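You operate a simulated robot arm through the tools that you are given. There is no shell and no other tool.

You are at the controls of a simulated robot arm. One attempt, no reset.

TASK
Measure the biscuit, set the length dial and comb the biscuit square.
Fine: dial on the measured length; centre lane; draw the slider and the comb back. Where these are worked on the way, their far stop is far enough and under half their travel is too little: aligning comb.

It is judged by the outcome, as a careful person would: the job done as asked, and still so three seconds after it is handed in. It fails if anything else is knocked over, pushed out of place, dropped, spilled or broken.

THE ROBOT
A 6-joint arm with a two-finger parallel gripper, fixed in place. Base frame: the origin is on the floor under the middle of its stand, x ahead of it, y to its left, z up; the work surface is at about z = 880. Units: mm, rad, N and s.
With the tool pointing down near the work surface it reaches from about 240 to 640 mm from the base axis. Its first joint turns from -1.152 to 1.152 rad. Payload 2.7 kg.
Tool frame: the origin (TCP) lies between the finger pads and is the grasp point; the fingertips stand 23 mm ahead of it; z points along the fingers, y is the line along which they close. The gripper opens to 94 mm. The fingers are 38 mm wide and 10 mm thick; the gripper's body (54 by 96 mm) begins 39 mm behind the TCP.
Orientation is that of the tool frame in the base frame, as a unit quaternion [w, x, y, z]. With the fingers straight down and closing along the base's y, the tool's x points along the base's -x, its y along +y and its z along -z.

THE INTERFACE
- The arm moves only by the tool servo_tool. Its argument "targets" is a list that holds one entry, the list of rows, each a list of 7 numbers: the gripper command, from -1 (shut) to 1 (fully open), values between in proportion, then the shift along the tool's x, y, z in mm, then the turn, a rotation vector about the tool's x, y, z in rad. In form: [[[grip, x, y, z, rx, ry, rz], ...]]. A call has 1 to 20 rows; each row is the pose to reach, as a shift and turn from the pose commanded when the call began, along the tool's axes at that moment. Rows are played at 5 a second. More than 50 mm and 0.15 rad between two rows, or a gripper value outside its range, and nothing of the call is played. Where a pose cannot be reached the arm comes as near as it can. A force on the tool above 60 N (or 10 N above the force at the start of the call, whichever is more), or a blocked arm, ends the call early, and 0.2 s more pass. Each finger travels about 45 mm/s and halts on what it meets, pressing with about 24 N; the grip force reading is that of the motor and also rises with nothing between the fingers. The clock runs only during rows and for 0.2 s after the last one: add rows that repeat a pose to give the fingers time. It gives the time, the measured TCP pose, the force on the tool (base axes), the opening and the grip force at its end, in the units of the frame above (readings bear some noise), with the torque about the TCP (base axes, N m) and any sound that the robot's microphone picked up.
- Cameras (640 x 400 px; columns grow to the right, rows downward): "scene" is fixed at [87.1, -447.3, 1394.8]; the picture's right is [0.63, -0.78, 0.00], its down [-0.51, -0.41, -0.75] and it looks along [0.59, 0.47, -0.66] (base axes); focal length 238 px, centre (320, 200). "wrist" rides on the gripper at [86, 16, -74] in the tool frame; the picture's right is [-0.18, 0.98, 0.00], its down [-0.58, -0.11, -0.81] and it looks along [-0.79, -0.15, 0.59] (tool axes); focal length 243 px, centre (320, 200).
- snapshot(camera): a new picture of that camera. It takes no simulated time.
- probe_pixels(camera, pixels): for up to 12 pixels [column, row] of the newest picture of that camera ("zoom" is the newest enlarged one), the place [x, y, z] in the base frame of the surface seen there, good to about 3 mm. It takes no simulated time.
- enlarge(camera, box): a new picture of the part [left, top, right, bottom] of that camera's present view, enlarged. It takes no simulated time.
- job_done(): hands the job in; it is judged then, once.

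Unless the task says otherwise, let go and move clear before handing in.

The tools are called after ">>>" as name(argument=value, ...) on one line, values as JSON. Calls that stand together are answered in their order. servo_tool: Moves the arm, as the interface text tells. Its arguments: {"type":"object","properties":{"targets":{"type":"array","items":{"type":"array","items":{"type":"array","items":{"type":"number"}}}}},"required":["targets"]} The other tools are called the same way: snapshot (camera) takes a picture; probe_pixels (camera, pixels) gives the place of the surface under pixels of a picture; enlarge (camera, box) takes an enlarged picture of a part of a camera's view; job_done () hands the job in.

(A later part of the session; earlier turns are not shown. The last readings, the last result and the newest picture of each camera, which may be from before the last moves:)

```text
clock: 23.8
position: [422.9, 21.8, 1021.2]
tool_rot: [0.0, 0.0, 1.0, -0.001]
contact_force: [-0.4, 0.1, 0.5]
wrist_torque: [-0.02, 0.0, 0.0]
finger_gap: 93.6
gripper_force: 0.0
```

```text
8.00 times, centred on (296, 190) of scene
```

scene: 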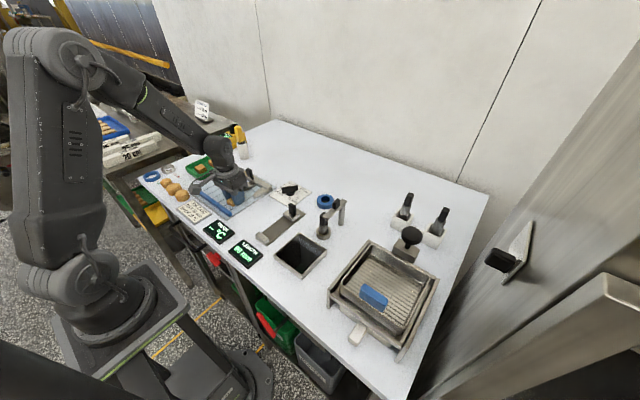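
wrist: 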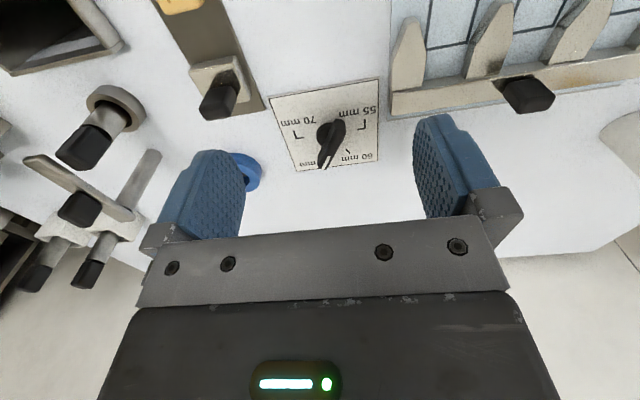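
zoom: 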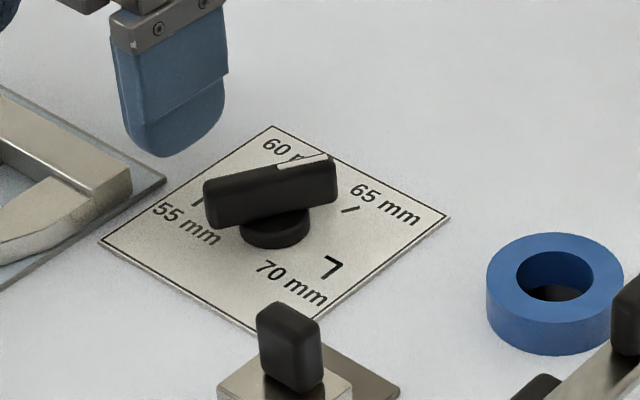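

The dial's white pointer end is toward +x between 60 and 65; I'll probe the dial centre, pointer and tick marks.

>>> probe_pixels(camera="zoom", pixels=[[197, 200], [350, 211], [333, 266], [275, 240], [273, 205], [210, 195], [330, 165], [215, 225], [335, 195], [305, 158], [102, 242], [450, 215]])

>>> probe_pixels(camera="wrist", pixels=[[362, 123], [349, 151], [296, 135], [324, 133], [339, 123], [326, 165], [333, 141], [319, 160], [270, 97], [378, 79], [293, 172], [376, 160]])

```text
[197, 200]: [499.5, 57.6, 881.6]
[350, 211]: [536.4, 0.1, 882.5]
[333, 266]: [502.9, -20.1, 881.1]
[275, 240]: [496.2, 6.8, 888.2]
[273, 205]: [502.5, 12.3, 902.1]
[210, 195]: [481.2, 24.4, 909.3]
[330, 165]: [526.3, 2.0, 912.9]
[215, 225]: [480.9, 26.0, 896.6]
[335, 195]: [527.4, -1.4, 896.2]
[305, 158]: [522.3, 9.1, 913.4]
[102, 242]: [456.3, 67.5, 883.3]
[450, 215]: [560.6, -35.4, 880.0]
```

```text
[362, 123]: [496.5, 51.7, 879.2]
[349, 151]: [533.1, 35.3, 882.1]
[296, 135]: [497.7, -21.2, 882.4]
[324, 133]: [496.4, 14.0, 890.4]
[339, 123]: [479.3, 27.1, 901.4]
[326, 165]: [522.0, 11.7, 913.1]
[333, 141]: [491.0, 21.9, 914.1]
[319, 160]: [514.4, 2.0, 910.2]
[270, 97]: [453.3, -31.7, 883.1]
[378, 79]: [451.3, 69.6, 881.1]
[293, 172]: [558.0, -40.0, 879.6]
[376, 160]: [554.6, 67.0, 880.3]
```

The dial centre is ≈(505,15.5) with marks at +90° (55), +30° (60), -30° (65), -90° (70); the pointer is at -30° (65). I'll move above it, turning the tool -30° about base z to match the bar.

>>> servo_tool(targets=[[[0.5, -25, -1, 15, 0, 0, 0.13], [0.06, -50, -2, 30, 0, 0, 0.26], [0.06, -70, -3.5, 45, 0, 0, 0.39], [0.06, -82.3, -4.5, 60, 0, 0, 0.5236], [0.06, -82.3, -4.5, 60, 0, 0, 0.5236], [0.06, -82.3, -4.5, 60, 0, 0, 0.5236]]])

>>> snapshot(camera="wrist")

>>> enlarge(camera="wrist", box=[240, 80, 400, 200])

>>> enlarge(camera="scene", box=[236, 145, 364, 225])

```text
clock: 25.2
position: [504.2, 15.4, 961.3]
tool_rot: [0.0, 0.259, 0.966, 0.0]
contact_force: [0.7, -0.4, 0.5]
wrist_torque: [-0.01, -0.02, -0.03]
finger_gap: 49.9
gripper_force: 0.1
```

```text
taken
```

wrist: 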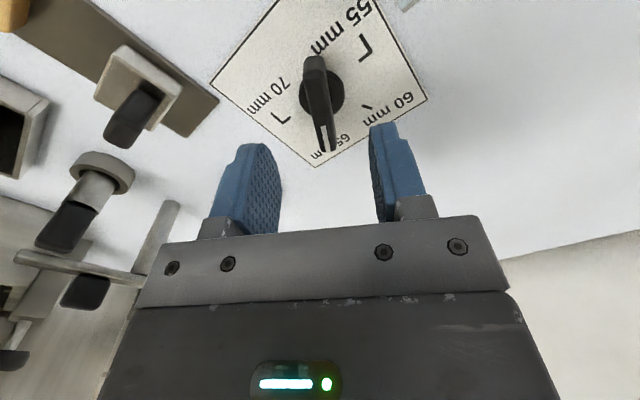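

```text
3.33 times, centred on (320, 140) of wrist
```

zoom: 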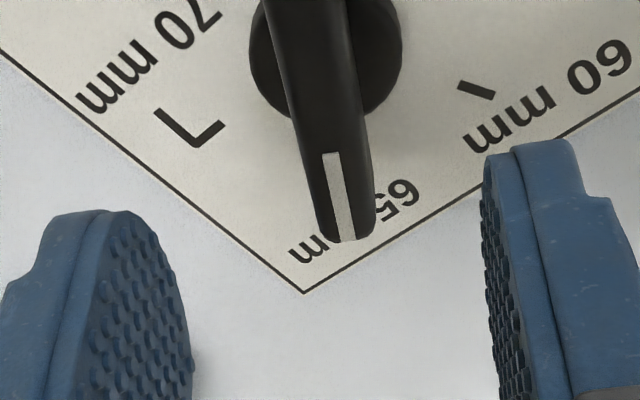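

```text
5.00 times, centred on (300, 185) of scene
```

zoom: 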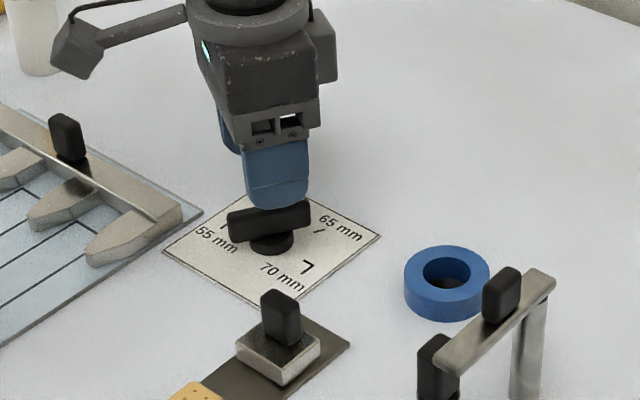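

Bar is parallel to the fingers and centred. I'll descend 46 mm and close on the bar.

>>> servo_tool(targets=[[[0.06, 0, 0, 25, 0, 0, 0], [0.06, 0, 0, 46, 0, 0, 0], [0.06, 0, 0, 46, 0, 0, 0], [-0.4, 0, 0, 46, 0, 0, 0], [-0.7, 0, 0, 46, 0, 0, 0], [-0.7, 0, 0, 46, 0, 0, 0], [-0.7, 0, 0, 46, 0, 0, 0]]])

>>> snapshot(camera="wrist")

>>> enlarge(camera="wrist", box=[220, 60, 420, 220])

```text
clock: 26.8
position: [504.8, 18.0, 916.0]
tool_rot: [0.0, 0.258, 0.966, -0.001]
contact_force: [-0.2, 0.3, 0.4]
wrist_torque: [-0.01, -0.02, 0.01]
finger_gap: 14.0
gripper_force: 0.0
```

```text
taken
```

wrist: 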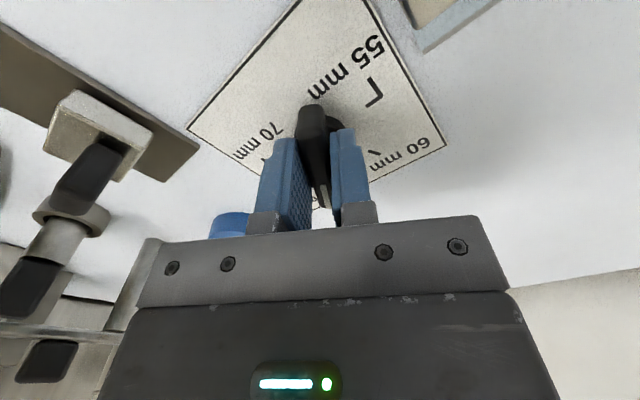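

```text
2.50 times, centred on (320, 140) of wrist
```

zoom: 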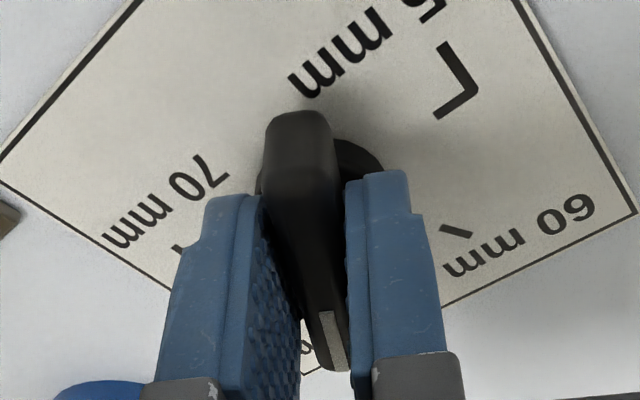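

Gap 14 with zero force — bar is slightly narrower. I'll close more, then begin turning toward 55 (base CCW = tool -rz) by 0.42 rad and check.

>>> servo_tool(targets=[[[-0.85, 0, 0, 0, 0, 0, 0], [-0.95, 0, 0, 0, 0, 0, 0], [-0.95, 0, 0, 0, 0, 0, 0], [-0.95, 0, 0, 0, 0, 0, -0.14], [-0.95, 0, 0, 0, 0, 0, -0.28], [-0.95, 0, 0, 0, 0, 0, -0.42], [-0.95, 0, 0, 0, 0, 0, -0.42]]])

>>> snapshot(camera="wrist")

>>> enlarge(camera="wrist", box=[220, 60, 420, 220])

```text
clock: 28.4
position: [504.9, 17.3, 916.3]
tool_rot: [0.0, 0.05, 0.999, 0.001]
contact_force: [0.8, 12.3, 10.5]
wrist_torque: [0.21, 1.41, 0.01]
finger_gap: 12.1
gripper_force: 45.1
```

```text
taken
```

wrist: 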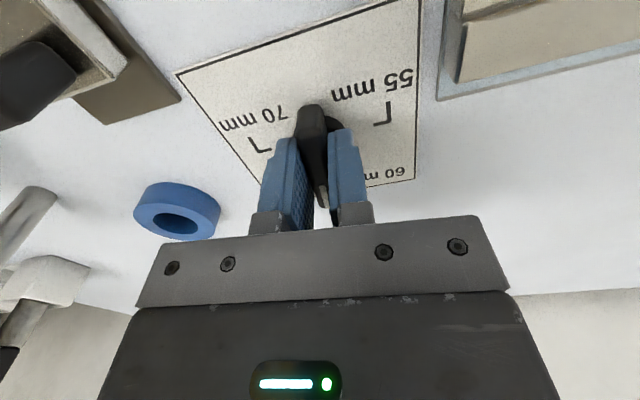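

```text
2.50 times, centred on (320, 140) of wrist
```

zoom: 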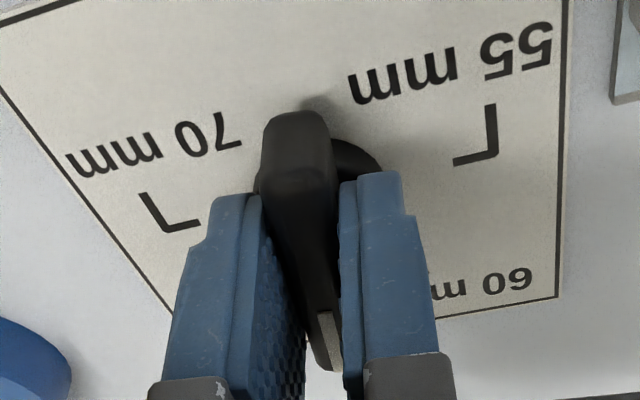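

The knob turns with the gripper. Continuing 0.84 rad more.

>>> servo_tool(targets=[[[-0.95, 0, 0, 0, 0, 0, -0.14], [-0.95, 0, 0, 0, 0, 0, -0.28], [-0.95, 0, 0, 0, 0, 0, -0.42], [-0.95, 0, 0, 0, 0, 0, -0.56], [-0.95, 0, 0, 0, 0, 0, -0.7], [-0.95, 0, 0, 0, 0, 0, -0.84], [-0.95, 0, 0, 0, 0, 0, -0.84]]])

>>> snapshot(camera="wrist")

>>> snapshot(camera="scene")

```text
clock: 30.0
position: [504.4, 17.2, 915.4]
tool_rot: [0.001, -0.361, 0.933, 0.0]
contact_force: [-5.4, 20.5, 12.4]
wrist_torque: [0.99, -0.72, 0.01]
finger_gap: 11.8
gripper_force: 44.6
```

```text
taken
```

wrist: 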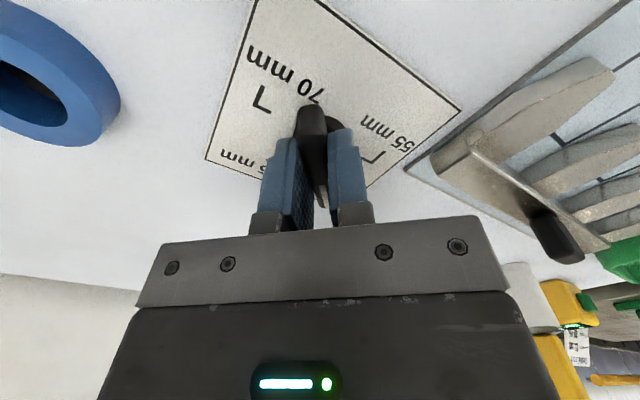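

```text
taken
```

scene: 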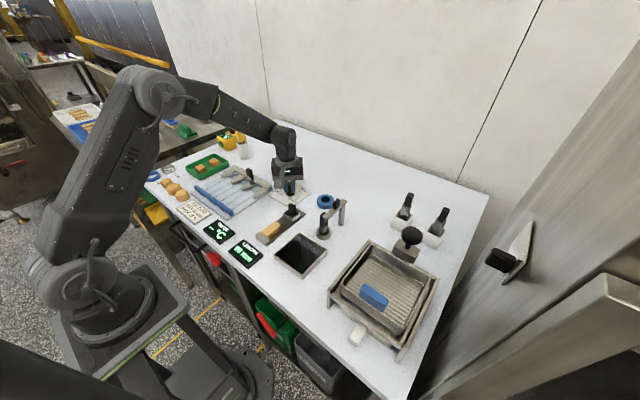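

Turned to +42°; torque and forces moderate. Remaining 48° (0.834 rad) to +90°.

>>> servo_tool(targets=[[[-0.95, 0, 0, 0, 0, 0, -0.14], [-0.95, 0, 0, 0, 0, 0, -0.28], [-0.95, 0, 0, 0, 0, 0, -0.42], [-0.95, 0, 0, 0, 0, 0, -0.56], [-0.95, 0, 0, 0, 0, 0, -0.7], [-0.95, 0, 0, 0, 0, 0, -0.834], [-0.95, 0, 0, 0, 0, 0, -0.834]]])

>>> snapshot(camera="wrist")

>>> enlarge(camera="scene", box=[236, 155, 332, 215])

```text
clock: 31.6
position: [505.2, 16.6, 916.5]
tool_rot: [-0.002, 0.708, -0.707, -0.001]
contact_force: [1.6, 22.2, 12.4]
wrist_torque: [1.15, 0.21, -0.09]
finger_gap: 12.0
gripper_force: 45.4
```

```text
taken
```

wrist: 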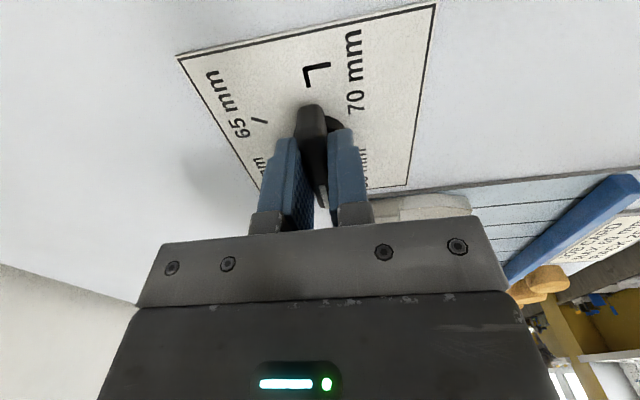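

```text
6.67 times, centred on (284, 185) of scene
```

zoom: 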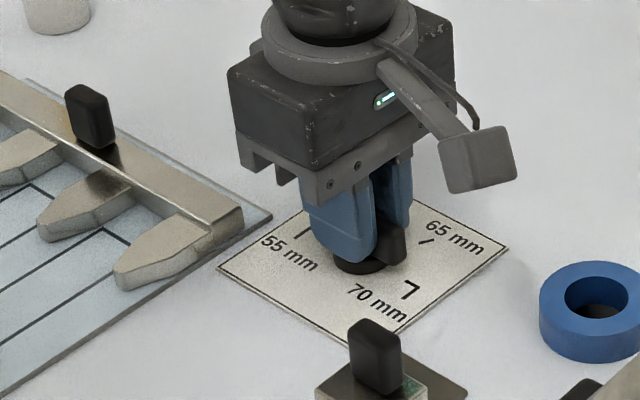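

The tool is at +90°, so the pointer should be on 55. I'll release, rise and verify.

>>> servo_tool(targets=[[[-0.6, 0, 0, 0, 0, 0, 0], [-0.2, 0, 0, 0, 0, 0, 0], [0.06, 0, 0, 0, 0, 0, 0], [0.06, 0, 0, -25, 0, 0, 0], [0.06, 0, 0, -70, 0, 0, 0], [0.06, 0, 0, -100, 0, 0, 0], [0.06, 0, 0, -100, 0, 0, 0]]])

>>> snapshot(camera="wrist")

>>> enlarge(camera="scene", box=[256, 165, 336, 215])

>>> enlarge(camera="wrist", box=[220, 0, 420, 160])

```text
clock: 33.2
position: [504.1, 14.3, 1016.4]
tool_rot: [0.0, -0.707, 0.707, 0.0]
contact_force: [0.3, 0.1, 0.4]
wrist_torque: [-0.01, -0.04, -0.01]
finger_gap: 49.7
gripper_force: 0.0
```

```text
taken
```

wrist: 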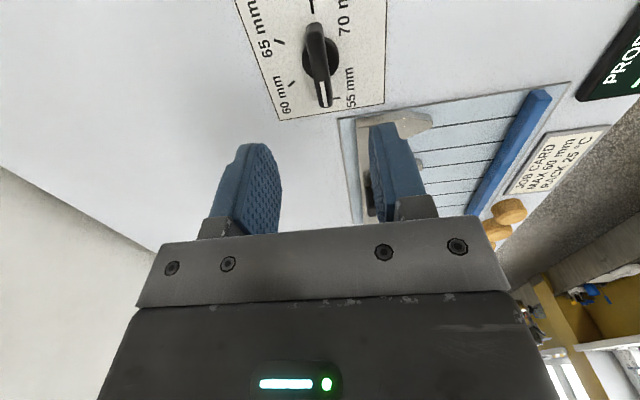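

```text
8.00 times, centred on (296, 190) of scene
```

zoom: 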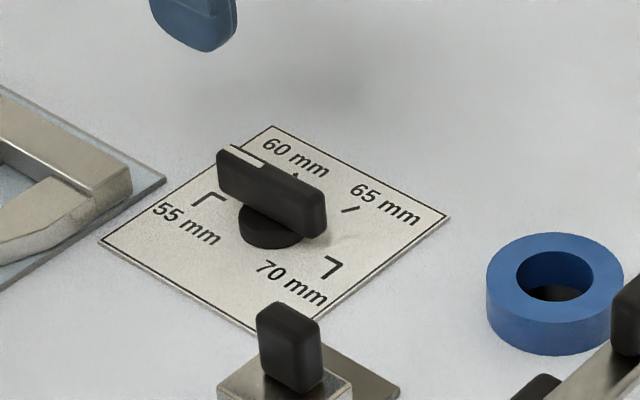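

```text
2.50 times, centred on (320, 80) of wrist
```

zoom: 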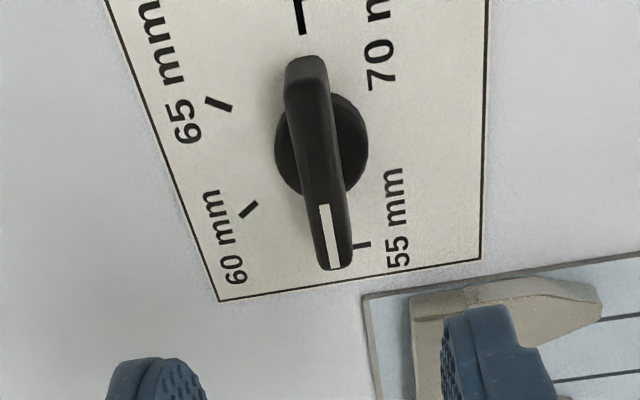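

The pointer is at 90°, exactly on the 55 mark. Next I'll swing the tool back to default orientation and over the biscuit at about (345,-62.5).

>>> servo_tool(targets=[[[0.06, 6.5, 13.3, 0, 0, 0, 0.131], [0.06, 13, 26.6, 0, 0, 0, 0.262], [0.06, 19.5, 40, 0, 0, 0, 0.393], [0.06, 26, 53.3, 0, 0, 0, 0.524], [0.06, 32.5, 66.6, 0, 0, 0, 0.655], [0.06, 39, 80, 0, 0, 0, 0.786], [0.06, 45.5, 93.2, 0, 0, 0, 0.917], [0.06, 52, 106.5, 2, 0, 0, 1.048], [0.06, 58.5, 120, 5, 0, 0, 1.179], [0.06, 65, 133, 10, 0, 0, 1.31], [0.06, 71.5, 146.5, 13, 0, 0, 1.44], [0.06, 78, 159.8, 16, 0, 0, 1.5708], [0.06, 78, 159.8, 16, 0, 0, 1.5708]]])

>>> snapshot(camera="wrist")

>>> enlarge(camera="wrist", box=[220, 0, 420, 160])

```text
clock: 36.0
position: [343.9, -62.7, 1000.1]
tool_rot: [0.0, 0.001, 1.0, 0.0]
contact_force: [-0.2, -0.1, -0.1]
wrist_torque: [-0.04, 0.01, -0.01]
finger_gap: 49.8
gripper_force: 0.0
```

```text
taken
```

wrist: 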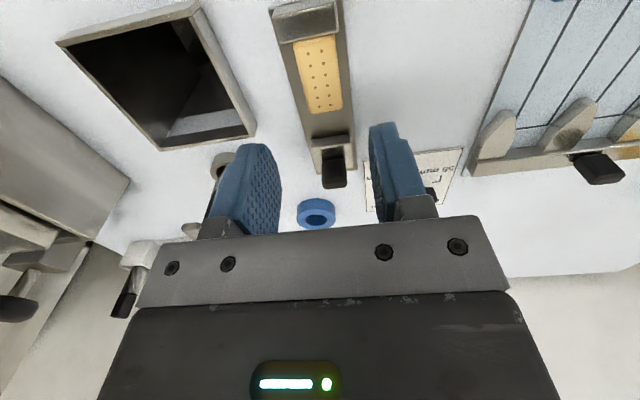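

```text
2.50 times, centred on (320, 80) of wrist
```

zoom: 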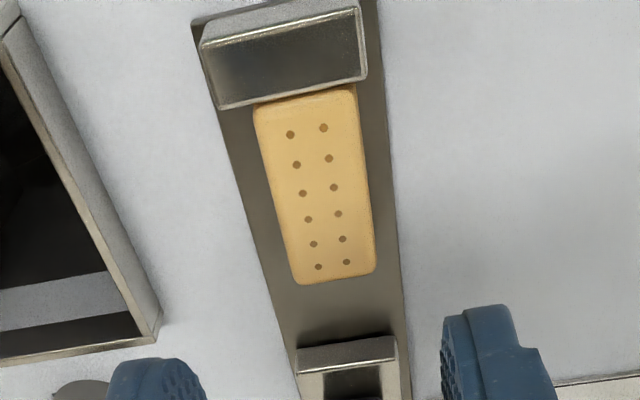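

Biscuit sits against the jaw at wrist (318,75), aligned. I'll probe its centre for the grasp.

>>> probe_pixels(camera="wrist", pixels=[[318, 75], [296, 43], [330, 37], [311, 112], [340, 107], [292, 50], [343, 108], [322, 110], [314, 45], [251, 130], [350, 100], [300, 100]])

```text
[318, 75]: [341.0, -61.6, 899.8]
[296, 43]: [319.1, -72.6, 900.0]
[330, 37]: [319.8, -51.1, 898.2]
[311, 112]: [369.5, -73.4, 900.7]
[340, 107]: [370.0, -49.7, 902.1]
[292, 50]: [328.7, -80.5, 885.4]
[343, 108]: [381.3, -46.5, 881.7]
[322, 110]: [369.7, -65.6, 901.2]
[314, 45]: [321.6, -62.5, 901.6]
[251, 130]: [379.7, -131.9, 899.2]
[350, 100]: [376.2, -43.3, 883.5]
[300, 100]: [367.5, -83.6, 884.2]
```

Centre ≈(345,-61.8). Descend 90 mm with gap 50 and grip gently.

>>> servo_tool(targets=[[[0.06, 0, 1, 45, 0, 0, 0], [0.06, 0, 1, 75, 0, 0, 0], [0.06, 0, 1, 90, 0, 0, 0], [0.06, 0, 1, 90, 0, 0, 0], [-0.3, 0, 1, 90, 0, 0, 0], [-0.6, 0, 1, 90, 0, 0, 0], [-0.6, 0, 1, 90, 0, 0, 0], [-0.6, 0, 1, 90, 0, 0, 0]]])

>>> snapshot(camera="wrist")

```text
clock: 37.8
position: [345.3, -59.9, 910.0]
tool_rot: [0.0, 0.0, 1.0, -0.001]
contact_force: [-0.1, 1.5, -0.1]
wrist_torque: [0.02, -0.01, 0.02]
finger_gap: 27.1
gripper_force: 13.5
```

```text
taken
```

wrist: 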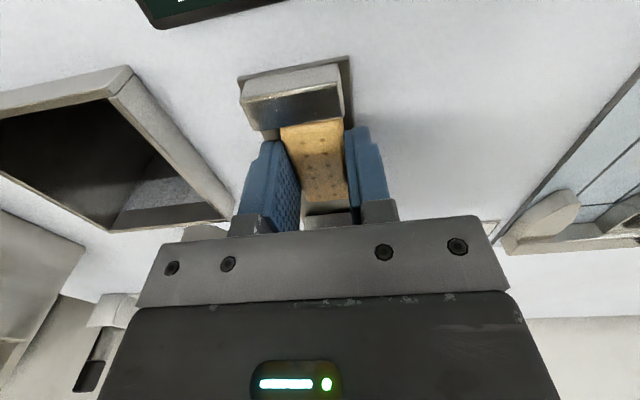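

Biscuit gripped (27.1 mm). Lift 70 mm and carry to the centre lane (365,179.5).

>>> servo_tool(targets=[[[-0.6, 0, 0, -30, 0, 0, 0], [-0.6, 0, 0, -70, 0, 0, 0], [-0.6, -3, 40, -70, 0, 0, 0], [-0.6, -6, 80, -70, 0, 0, 0], [-0.6, -10, 120, -70, 0, 0, 0], [-0.6, -14, 160, -70, 0, 0, 0], [-0.6, -17, 200, -70, 0, 0, 0], [-0.6, -20, 241, -70, 0, 0, 0], [-0.6, -20, 241, -40, 0, 0, 0], [-0.6, -20, 241, -40, 0, 0, 0]]])

>>> snapshot(camera="wrist")

>>> enlarge(camera="wrist", box=[200, 0, 440, 210])

>>> enlarge(camera="scene", box=[180, 140, 308, 220])

```text
clock: 40.0
position: [365.8, 178.7, 949.8]
tool_rot: [0.0, 0.001, 1.0, 0.001]
contact_force: [0.3, 0.5, 0.3]
wrist_torque: [-0.03, 0.01, -0.02]
finger_gap: 26.7
gripper_force: 14.4
```

```text
taken
```

wrist: 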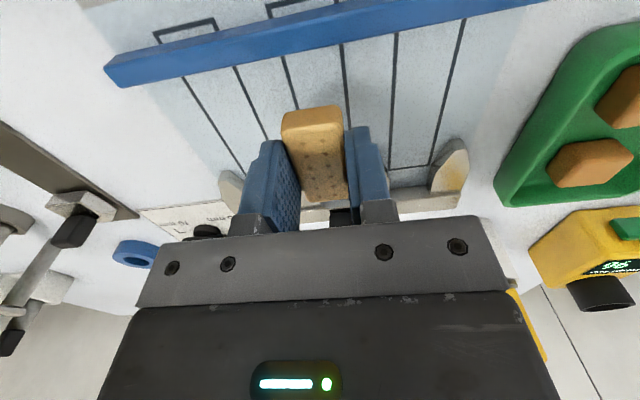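

```text
1.90 times, centred on (320, 105) of wrist
```

zoom: 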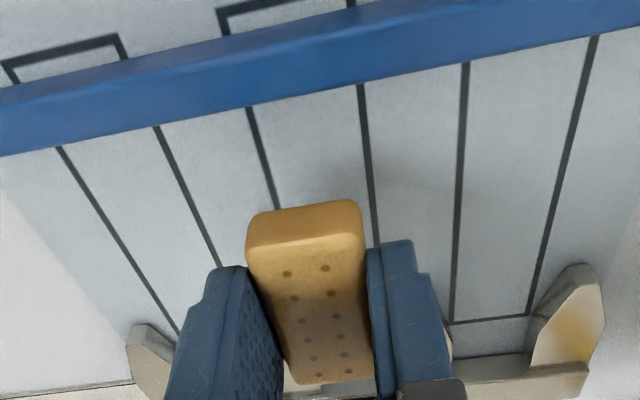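

```text
5.00 times, centred on (244, 180) of scene
```

zoom: 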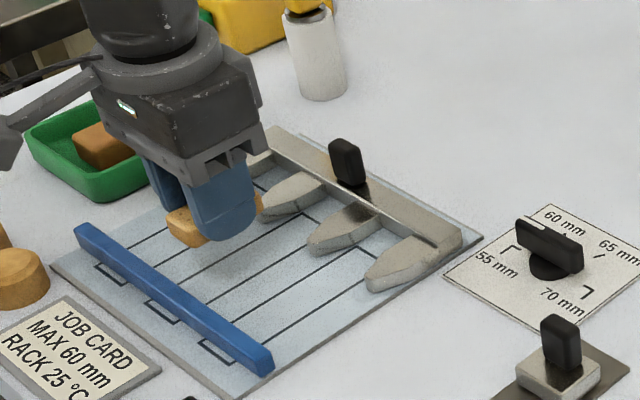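

Notably lane-end marks now show in front of the blue bar: the dial moved the fence. I'll probe the bar's new position and the lane lines.

>>> probe_pixels(camera="wrist", pixels=[[340, 38], [342, 45], [340, 20], [120, 70], [120, 85], [540, 3], [341, 60], [290, 80], [395, 60], [304, 100], [348, 108], [320, 112]])

>>> probe_pixels(camera="zoom", pixels=[[80, 230], [270, 360], [110, 275], [160, 312], [215, 352], [285, 290], [235, 258], [190, 222], [345, 165], [305, 240], [380, 270], [440, 240]])

```text
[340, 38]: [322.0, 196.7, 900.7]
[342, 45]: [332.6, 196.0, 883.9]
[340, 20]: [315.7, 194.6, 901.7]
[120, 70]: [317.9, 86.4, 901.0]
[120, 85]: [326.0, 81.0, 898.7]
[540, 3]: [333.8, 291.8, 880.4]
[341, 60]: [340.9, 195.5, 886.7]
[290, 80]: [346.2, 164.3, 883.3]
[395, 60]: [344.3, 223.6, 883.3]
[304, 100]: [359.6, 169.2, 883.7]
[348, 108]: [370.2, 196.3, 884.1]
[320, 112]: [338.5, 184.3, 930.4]
```

```text
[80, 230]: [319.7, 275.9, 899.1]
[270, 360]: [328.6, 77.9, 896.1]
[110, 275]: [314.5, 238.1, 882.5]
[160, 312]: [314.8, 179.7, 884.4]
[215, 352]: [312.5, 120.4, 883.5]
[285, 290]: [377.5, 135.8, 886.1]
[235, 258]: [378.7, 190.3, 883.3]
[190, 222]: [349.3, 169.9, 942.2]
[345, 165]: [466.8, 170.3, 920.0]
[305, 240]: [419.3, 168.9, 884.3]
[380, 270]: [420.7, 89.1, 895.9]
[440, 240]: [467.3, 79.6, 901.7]
```

The fence's front face is now at x≈330, lane lines at y≈164 and 196 (centre 180). Biscuit near end will be at ≈337, so clear. Lower 39.5 mm and release.

>>> servo_tool(targets=[[[-0.6, -1, 0.4, 20, 0, 0, 0], [-0.6, -1, 0.4, 35, 0, 0, 0], [-0.6, -1, 0.4, 39.5, 0, 0, 0], [-0.6, -1, 0.4, 39.5, 0, 0, 0], [-0.5, -1, 0.4, 39.5, 0, 0, 0], [-0.4, -1, 0.4, 39.5, 0, 0, 0], [-0.15, -1, 0.4, 39.5, 0, 0, 0], [-0.15, -1, 0.4, 39.5, 0, 0, 0], [-0.15, -1, 0.4, 39.5, 0, 0, 0]]])

>>> snapshot(camera="wrist")

```text
clock: 42.0
position: [365.7, 180.0, 911.2]
tool_rot: [0.001, 0.0, 1.0, 0.0]
contact_force: [-0.4, -0.3, 1.0]
wrist_torque: [-0.03, -0.01, 0.01]
finger_gap: 40.0
gripper_force: 0.1
```

```text
taken
```

wrist: 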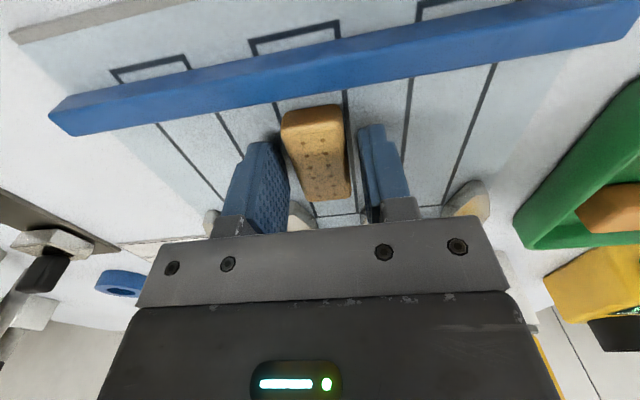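

The biscuit stands in the centre lane at wrist (315,150). I'll rise straight up and look at biscuit and comb.

>>> servo_tool(targets=[[[-0.15, 0, 0, -25, 0, 0, 0], [-0.15, 0, 0, -60, 0, 0, 0], [0.3, 0, 0, -95, 0, 0, 0], [0.3, 0, 0, -95, 0, 0, 0]]])

>>> snapshot(camera="wrist")

>>> enlarge(camera="wrist", box=[200, 0, 456, 210])

>>> enlarge(camera="scene", box=[180, 150, 292, 220])

```text
clock: 43.0
position: [364.6, 178.0, 1006.0]
tool_rot: [0.0, 0.0, 1.0, 0.0]
contact_force: [0.4, -0.3, -0.5]
wrist_torque: [0.0, 0.0, -0.01]
finger_gap: 61.3
gripper_force: 0.0
```

```text
taken
```

wrist: 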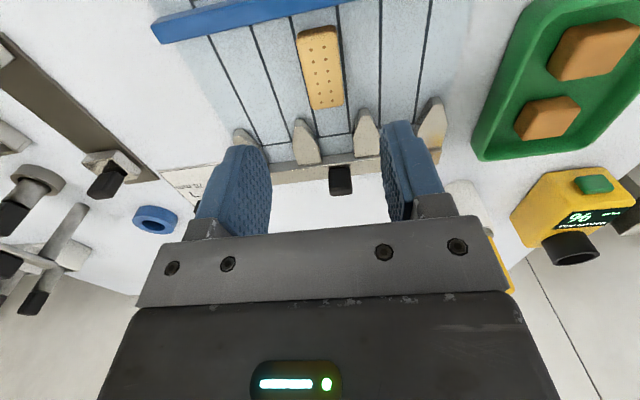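

```text
1.90 times, centred on (328, 105) of wrist
```

zoom: 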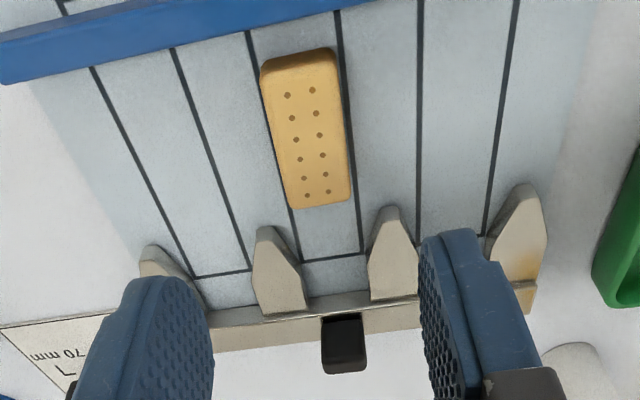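

```text
5.71 times, centred on (236, 185) of scene
```

zoom: 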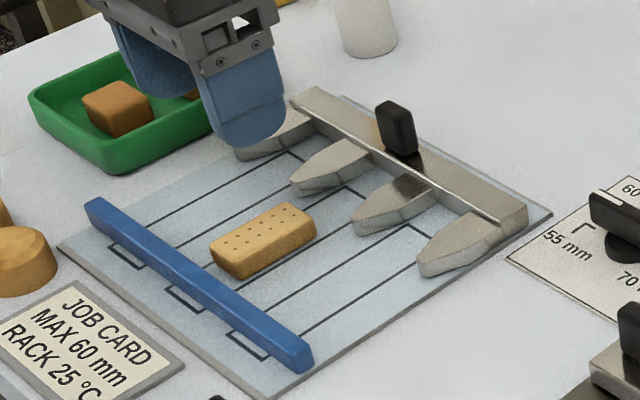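

Biscuit is nicely in the centre lane. Now probe the comb knob (wrist (341,180); scene zoom (395,130)).

>>> probe_pixels(camera="wrist", pixels=[[341, 172], [331, 178], [350, 177], [331, 192], [350, 191], [341, 193], [300, 165], [302, 135], [340, 163], [378, 158], [303, 124], [365, 115]])

>>> probe_pixels(camera="zoom", pixels=[[388, 125], [405, 135], [385, 106], [405, 108], [378, 112], [412, 150], [390, 150], [415, 115], [340, 130], [470, 210], [360, 110], [395, 102]])

```text
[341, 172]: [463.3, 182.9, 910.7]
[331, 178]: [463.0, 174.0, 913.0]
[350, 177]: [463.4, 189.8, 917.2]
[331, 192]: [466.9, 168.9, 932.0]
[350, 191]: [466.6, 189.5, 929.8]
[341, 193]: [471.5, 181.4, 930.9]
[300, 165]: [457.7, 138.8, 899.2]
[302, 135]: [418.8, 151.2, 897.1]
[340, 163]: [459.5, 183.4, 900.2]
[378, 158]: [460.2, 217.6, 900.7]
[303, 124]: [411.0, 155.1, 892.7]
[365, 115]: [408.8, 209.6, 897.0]
```

```text
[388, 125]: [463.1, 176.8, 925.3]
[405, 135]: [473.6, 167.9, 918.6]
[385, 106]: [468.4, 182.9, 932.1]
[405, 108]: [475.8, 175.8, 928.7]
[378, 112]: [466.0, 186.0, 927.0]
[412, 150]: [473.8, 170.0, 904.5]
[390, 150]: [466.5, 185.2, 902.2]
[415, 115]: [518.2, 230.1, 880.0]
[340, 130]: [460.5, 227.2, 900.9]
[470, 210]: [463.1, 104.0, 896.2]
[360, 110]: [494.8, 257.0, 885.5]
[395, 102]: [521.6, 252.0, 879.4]
```

Comb knob centre ≈(470,180), z 900–932. I'll move above, descend to TCP z≈928 (tips ≈905, above teeth and biscuit) and grip it.

>>> servo_tool(targets=[[[0.3, -45, 0, 0, 0, 0, 0], [0.1, -90, 0, 0, 0, 0, 0], [0.06, -104, 0, 30, 0, 0, 0], [0.06, -104, 0, 60, 0, 0, 0], [0.06, -104, 0, 77, 0, 0, 0], [0.06, -104, 0, 77, 0, 0, 0], [-0.3, -104, 0, 77, 0, 0, 0], [-0.6, -104, 0, 77, 0, 0, 0], [-0.6, -104, 0, 77, 0, 0, 0], [-0.6, -104, 0, 77, 0, 0, 0]]])

>>> snapshot(camera="wrist")

>>> enlarge(camera="scene", box=[180, 140, 308, 220])

```text
clock: 45.2
position: [470.2, 180.3, 925.8]
tool_rot: [0.001, -0.001, 1.0, 0.001]
contact_force: [0.1, 13.8, -6.0]
wrist_torque: [-0.18, -0.88, -0.1]
finger_gap: 23.9
gripper_force: 45.3
```

```text
taken
```

wrist: 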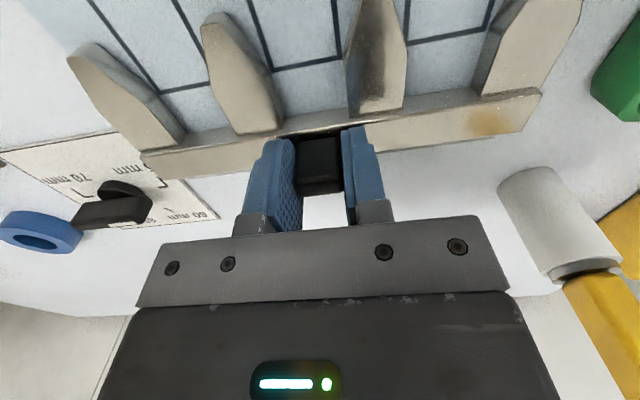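

```text
5.00 times, centred on (244, 180) of scene
```

zoom: 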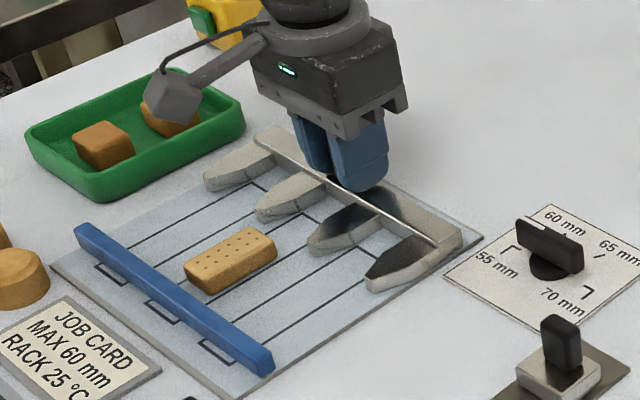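

Knob gripped (23.9), small side force. Now I'll push the comb 16 mm toward the fence and check.

>>> servo_tool(targets=[[[-0.6, 0, 0.6, 0, 0, 0, 0], [-0.6, 4, 0.6, 0, 0, 0, 0], [-0.6, 8, 0.6, 0, 0, 0, 0], [-0.6, 12, 0.6, 0, 0, 0, 0], [-0.6, 16, 0.6, 0, 0, 0, 0], [-0.6, 16, 0.6, 0, 0, 0, 0]]])

>>> snapshot(camera="wrist")

>>> enlarge(camera="scene", box=[180, 140, 308, 220])

```text
clock: 46.6
position: [453.6, 179.4, 926.6]
tool_rot: [-0.002, 0.0, 1.0, 0.0]
contact_force: [0.4, 5.5, -19.6]
wrist_torque: [0.49, -0.32, 0.01]
finger_gap: 23.8
gripper_force: 45.6
```

```text
taken
```

wrist: 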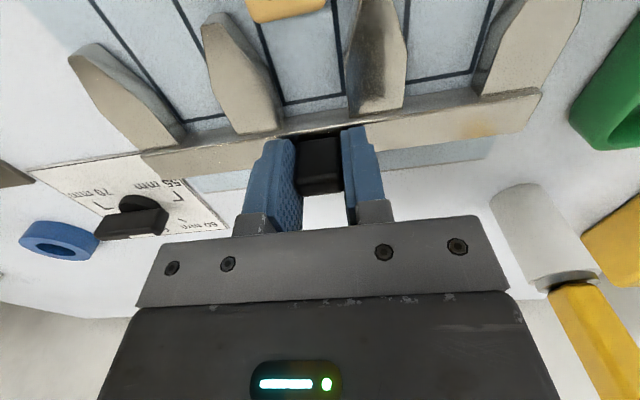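

```text
5.00 times, centred on (244, 180) of scene
```

zoom: 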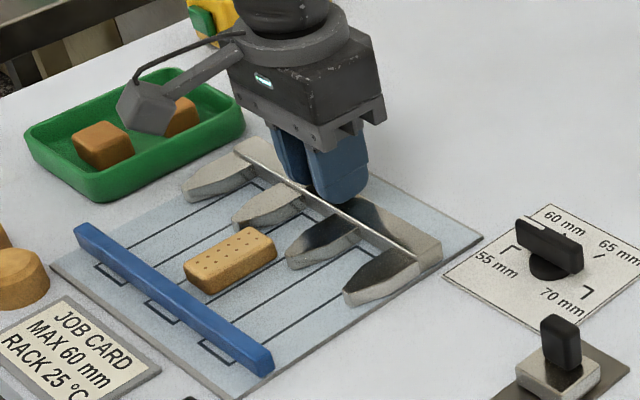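

Comb follows smoothly; teeth tips reach the biscuit's end. Continue 16 mm more in 4 mm rows.

>>> servo_tool(targets=[[[-0.6, 4, 0.2, 0.6, 0, 0, 0], [-0.6, 8, 0.2, 0.6, 0, 0, 0], [-0.6, 12, 0.2, 0.6, 0, 0, 0], [-0.6, 16, 0.2, 0.6, 0, 0, 0], [-0.6, 16, 0.2, 0.6, 0, 0, 0]]])

>>> snapshot(camera="wrist")

>>> enlarge(camera="scene", box=[180, 140, 308, 220])

```text
clock: 47.8
position: [437.3, 180.3, 925.9]
tool_rot: [-0.001, 0.0, 1.0, 0.0]
contact_force: [1.6, -10.8, -15.0]
wrist_torque: [0.4, 0.38, 0.26]
finger_gap: 23.7
gripper_force: 45.5
```

```text
taken
```

wrist: 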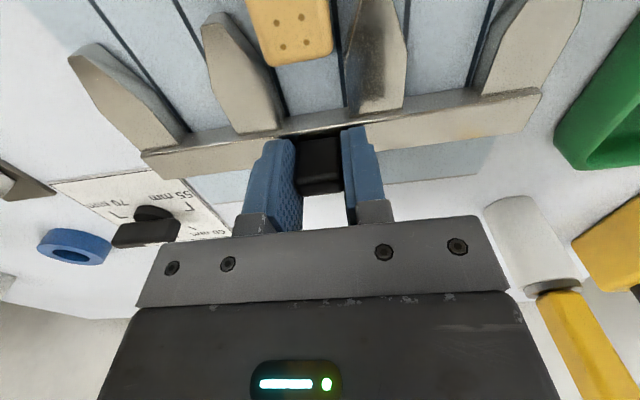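

```text
5.00 times, centred on (244, 180) of scene
```

zoom: 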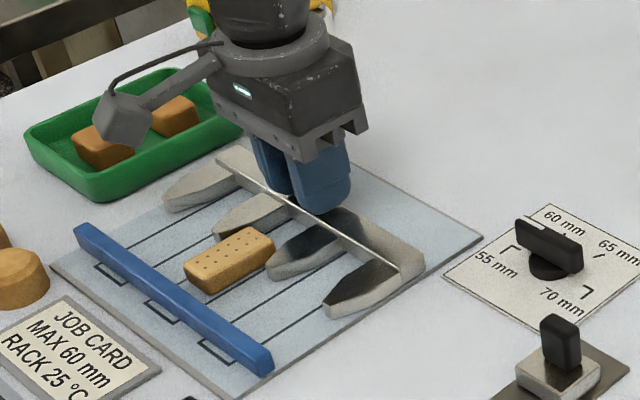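

The biscuit is entering between teeth 2 and 3. Continue 12 mm in 3 mm steps.

>>> servo_tool(targets=[[[-0.6, 3, -0.2, 0.3, 0, 0, 0], [-0.6, 6, -0.2, 0.3, 0, 0, 0], [-0.6, 9, -0.2, 0.3, 0, 0, 0], [-0.6, 12, -0.2, 0.3, 0, 0, 0], [-0.6, 12, -0.2, 0.3, 0, 0, 0]]])

>>> snapshot(camera="wrist")

>>> enlarge(camera="scene", box=[180, 140, 308, 220])

```text
clock: 49.0
position: [425.9, 179.4, 927.5]
tool_rot: [0.0, 0.001, 1.0, 0.0]
contact_force: [1.0, -15.3, -3.4]
wrist_torque: [-0.3, 1.06, -0.01]
finger_gap: 24.1
gripper_force: 45.0
```

```text
taken
```

wrist: 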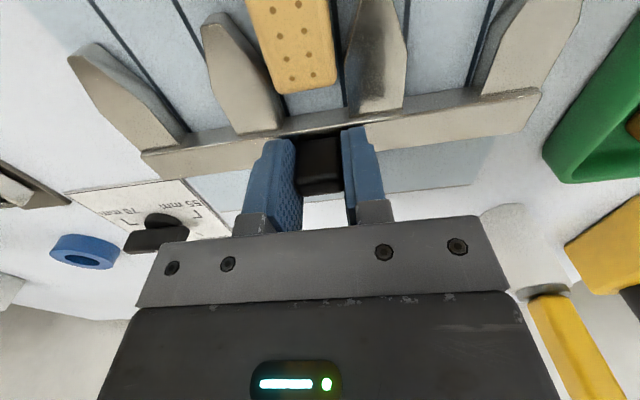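

```text
5.00 times, centred on (244, 180) of scene
```

zoom: 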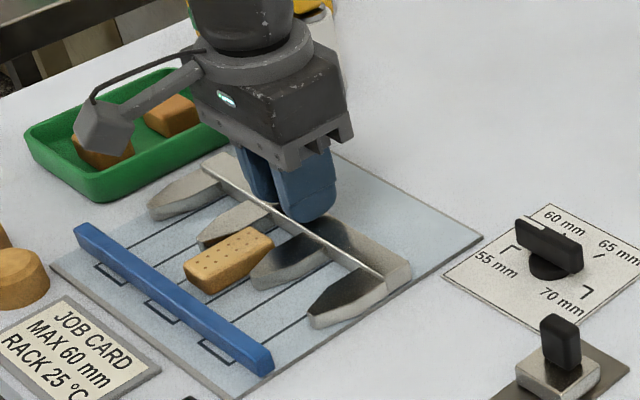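

No resistance yet (44 mm so far). Continue another 12 mm, easing side load.

>>> servo_tool(targets=[[[-0.6, 3, -0.4, 0, 0, 0, 0], [-0.6, 6, -0.4, 0, 0, 0, 0], [-0.6, 9, -0.4, 0, 0, 0, 0], [-0.6, 12, -0.4, 0, 0, 0, 0], [-0.6, 12, -0.4, 0, 0, 0, 0]]])

>>> snapshot(camera="wrist")

>>> enlarge(camera="scene", box=[180, 140, 308, 220])

```text
clock: 50.2
position: [414.9, 179.4, 925.8]
tool_rot: [0.0, -0.001, 1.0, 0.0]
contact_force: [1.0, -10.4, 5.1]
wrist_torque: [-0.22, 0.43, -0.06]
finger_gap: 24.0
gripper_force: 45.1
```

```text
taken
```

wrist: 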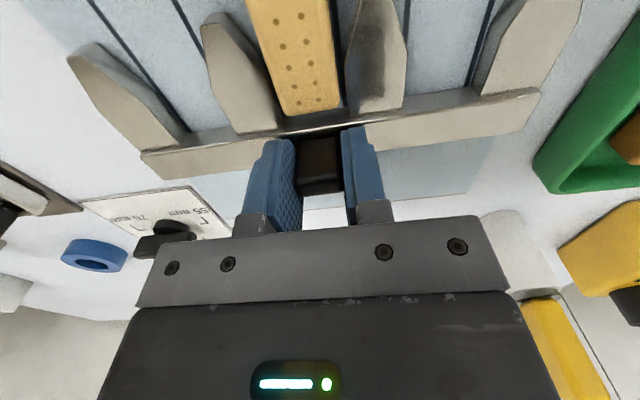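

```text
5.00 times, centred on (244, 180) of scene
```

zoom: 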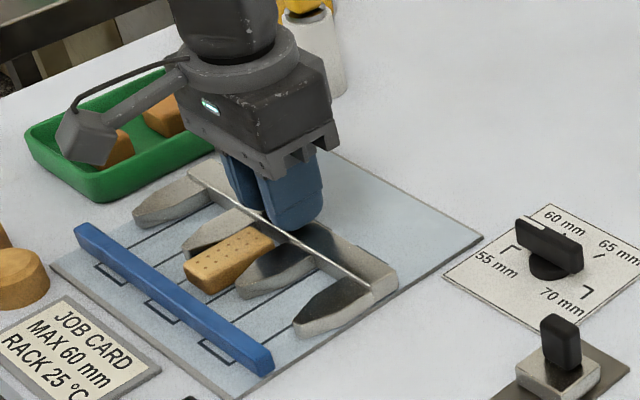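

Bar front is about 10 mm from the biscuit; my fingertips (~904) will soon overhang the biscuit (top ≈901). I'll regrip 4 mm higher for clearance.

>>> servo_tool(targets=[[[-0.3, 0, 0, 0, 0, 0, 0], [-0.3, 0, 0, 0, 0, 0, 0], [-0.3, 0, 0.3, -4, 0, 0, 0], [-0.3, 0, 0.3, -4, 0, 0, 0], [-0.6, 0, 0.3, -4, 0, 0, 0], [-0.6, 0, 0.3, -4, 0, 0, 0], [-0.6, 0, 0.3, -4, 0, 0, 0]]])

```text
clock: 51.8
position: [414.2, 181.1, 930.4]
tool_rot: [0.0, 0.0, 1.0, 0.001]
contact_force: [0.3, -9.6, 0.5]
wrist_torque: [0.06, -0.05, 0.11]
finger_gap: 23.7
gripper_force: 45.2
```

Regripped at TCP z≈930.5. Continue pushing 6 mm in 2 mm steps.

>>> servo_tool(targets=[[[-0.6, 2, -0.3, 0, 0, 0, 0], [-0.6, 4, -0.3, 0, 0, 0, 0], [-0.6, 6, -0.3, 0, 0, 0, 0], [-0.6, 6, -0.3, 0, 0, 0, 0]]])

>>> snapshot(camera="wrist")

>>> enlarge(camera="scene", box=[180, 140, 308, 220])

```text
clock: 52.8
position: [407.4, 180.2, 930.8]
tool_rot: [0.0, 0.0, 1.0, 0.0]
contact_force: [2.2, -11.6, -13.2]
wrist_torque: [0.18, -1.38, 0.1]
finger_gap: 23.7
gripper_force: 45.0
```

```text
taken
```

wrist: 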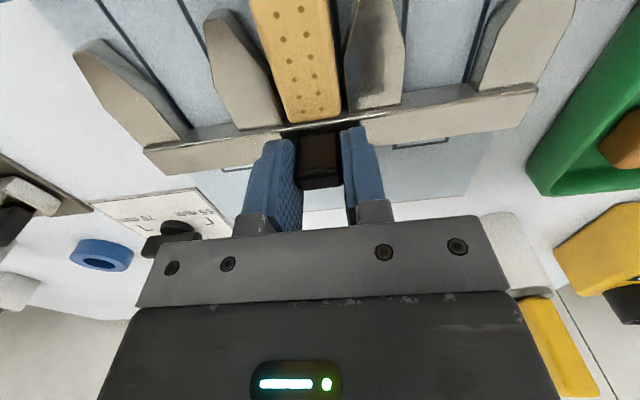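

```text
5.00 times, centred on (244, 180) of scene
```

zoom: 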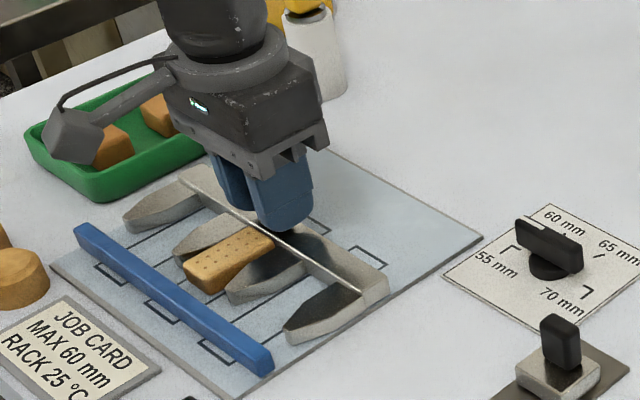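

Comb bar is about to meet the biscuit. Continue in 2 mm steps, 6 mm more, watching the x-force.

>>> servo_tool(targets=[[[-0.6, 2, -0.2, 0.2, 0, 0, 0], [-0.6, 4, -0.2, 0.2, 0, 0, 0], [-0.6, 6, -0.2, 0.2, 0, 0, 0], [-0.6, 6, -0.2, 0.2, 0, 0, 0]]])

>>> snapshot(camera="wrist")

>>> enlarge(camera="scene", box=[180, 140, 308, 220])

```text
clock: 53.8
position: [402.1, 180.1, 931.3]
tool_rot: [-0.001, 0.001, 1.0, 0.0]
contact_force: [1.1, -13.5, -10.3]
wrist_torque: [-0.09, 0.08, 0.15]
finger_gap: 24.0
gripper_force: 45.2
```

```text
taken
```

wrist: 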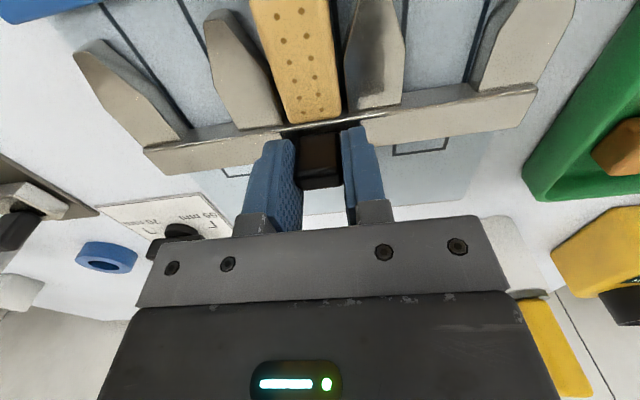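

```text
5.00 times, centred on (244, 180) of scene
```

zoom: 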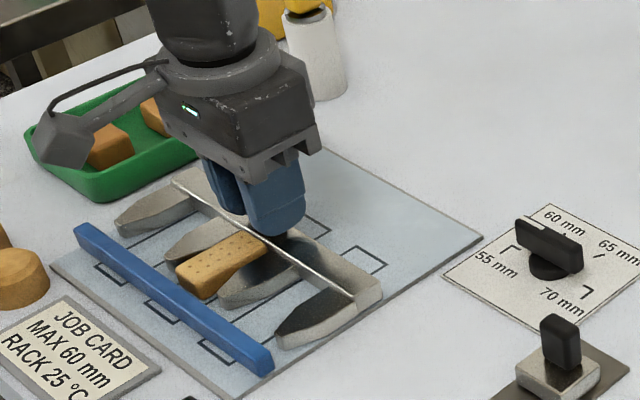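

The comb bar is now pushing the biscuit toward the fence. Continue in 1 mm steps.

>>> servo_tool(targets=[[[-0.6, 1, -0.2, 0.1, 0, 0, 0], [-0.6, 2, -0.2, 0.1, 0, 0, 0], [-0.6, 2, -0.2, 0.1, 0, 0, 0]]])

>>> enlarge(camera="scene", box=[190, 160, 286, 220])

>>> snapshot(camera="wrist")

```text
clock: 54.6
position: [398.8, 178.9, 931.1]
tool_rot: [0.0, 0.0, 1.0, 0.0]
contact_force: [0.2, -7.0, -6.9]
wrist_torque: [-0.4, 1.28, 0.0]
finger_gap: 23.8
gripper_force: 44.6
```

```text
6.67 times, centred on (238, 190) of scene
```

zoom: 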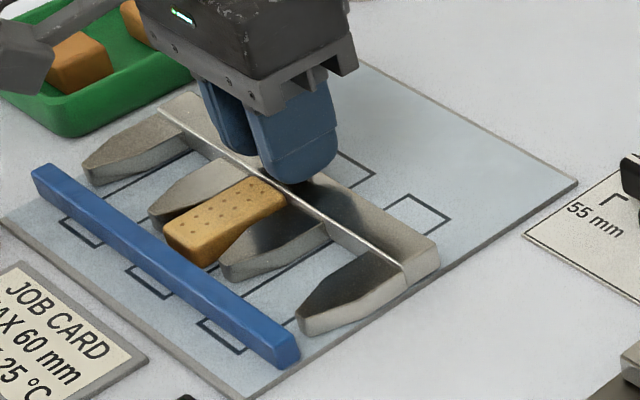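

```text
taken
```

wrist: 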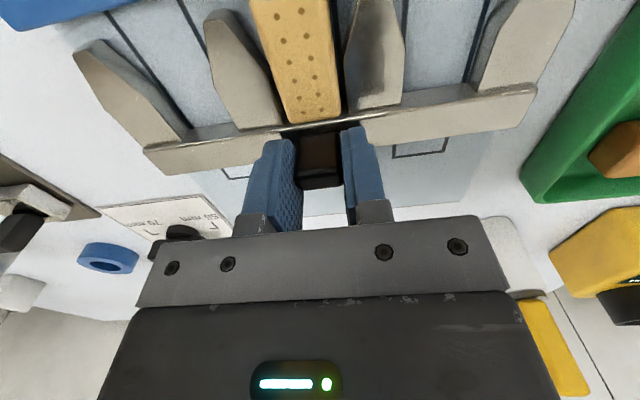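

A few mm still remain between biscuit and fence. Continue 1 mm steps.

>>> servo_tool(targets=[[[-0.6, 1, -0.1, 0.1, 0, 0, 0], [-0.6, 2, -0.1, 0.1, 0, 0, 0], [-0.6, 2, -0.1, 0.1, 0, 0, 0]]])

>>> enlarge(camera="scene", box=[190, 160, 286, 220])

```text
clock: 55.4
position: [399.4, 179.9, 929.7]
tool_rot: [0.0, 0.0, 1.0, -0.001]
contact_force: [1.5, -6.4, -12.6]
wrist_torque: [-0.24, -0.13, -0.01]
finger_gap: 23.9
gripper_force: 45.3
```

```text
6.67 times, centred on (238, 190) of scene
```

zoom: 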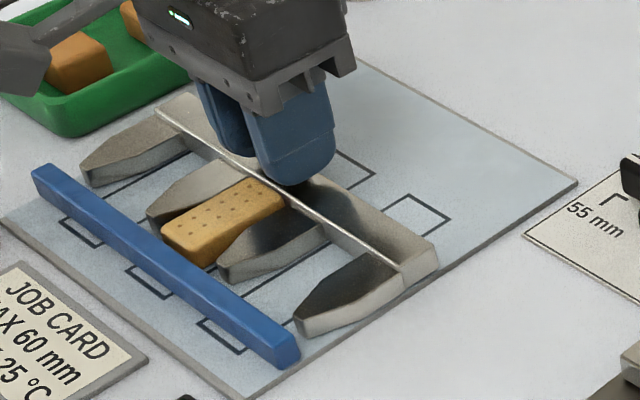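

>>> servo_tool(targets=[[[-0.6, 1, 0, 0.1, 0, 0, 0], [-0.6, 2, 0, 0.1, 0, 0, 0], [-0.6, 2, 0, 0.1, 0, 0, 0]]])

>>> enlarge(camera="scene", box=[190, 160, 286, 220])

>>> snapshot(camera="wrist")

```text
clock: 56.2
position: [396.2, 180.2, 931.0]
tool_rot: [0.0, 0.0, 1.0, 0.0]
contact_force: [5.4, -1.9, -11.7]
wrist_torque: [-0.24, 0.53, 0.04]
finger_gap: 23.7
gripper_force: 45.7
```

```text
6.67 times, centred on (238, 190) of scene
```

zoom: 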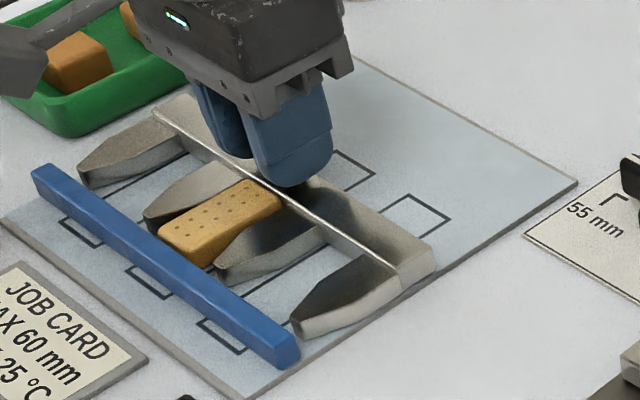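

```text
taken
```

wrist: 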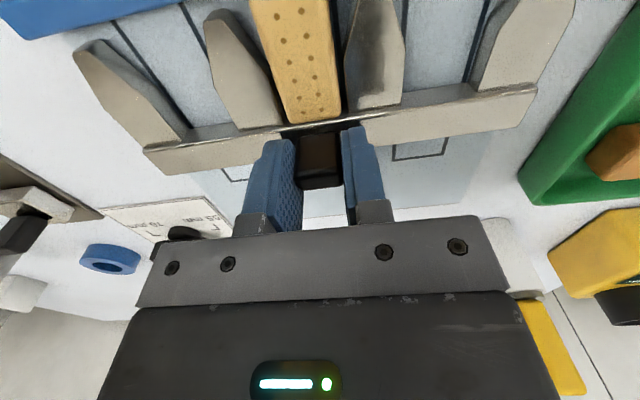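

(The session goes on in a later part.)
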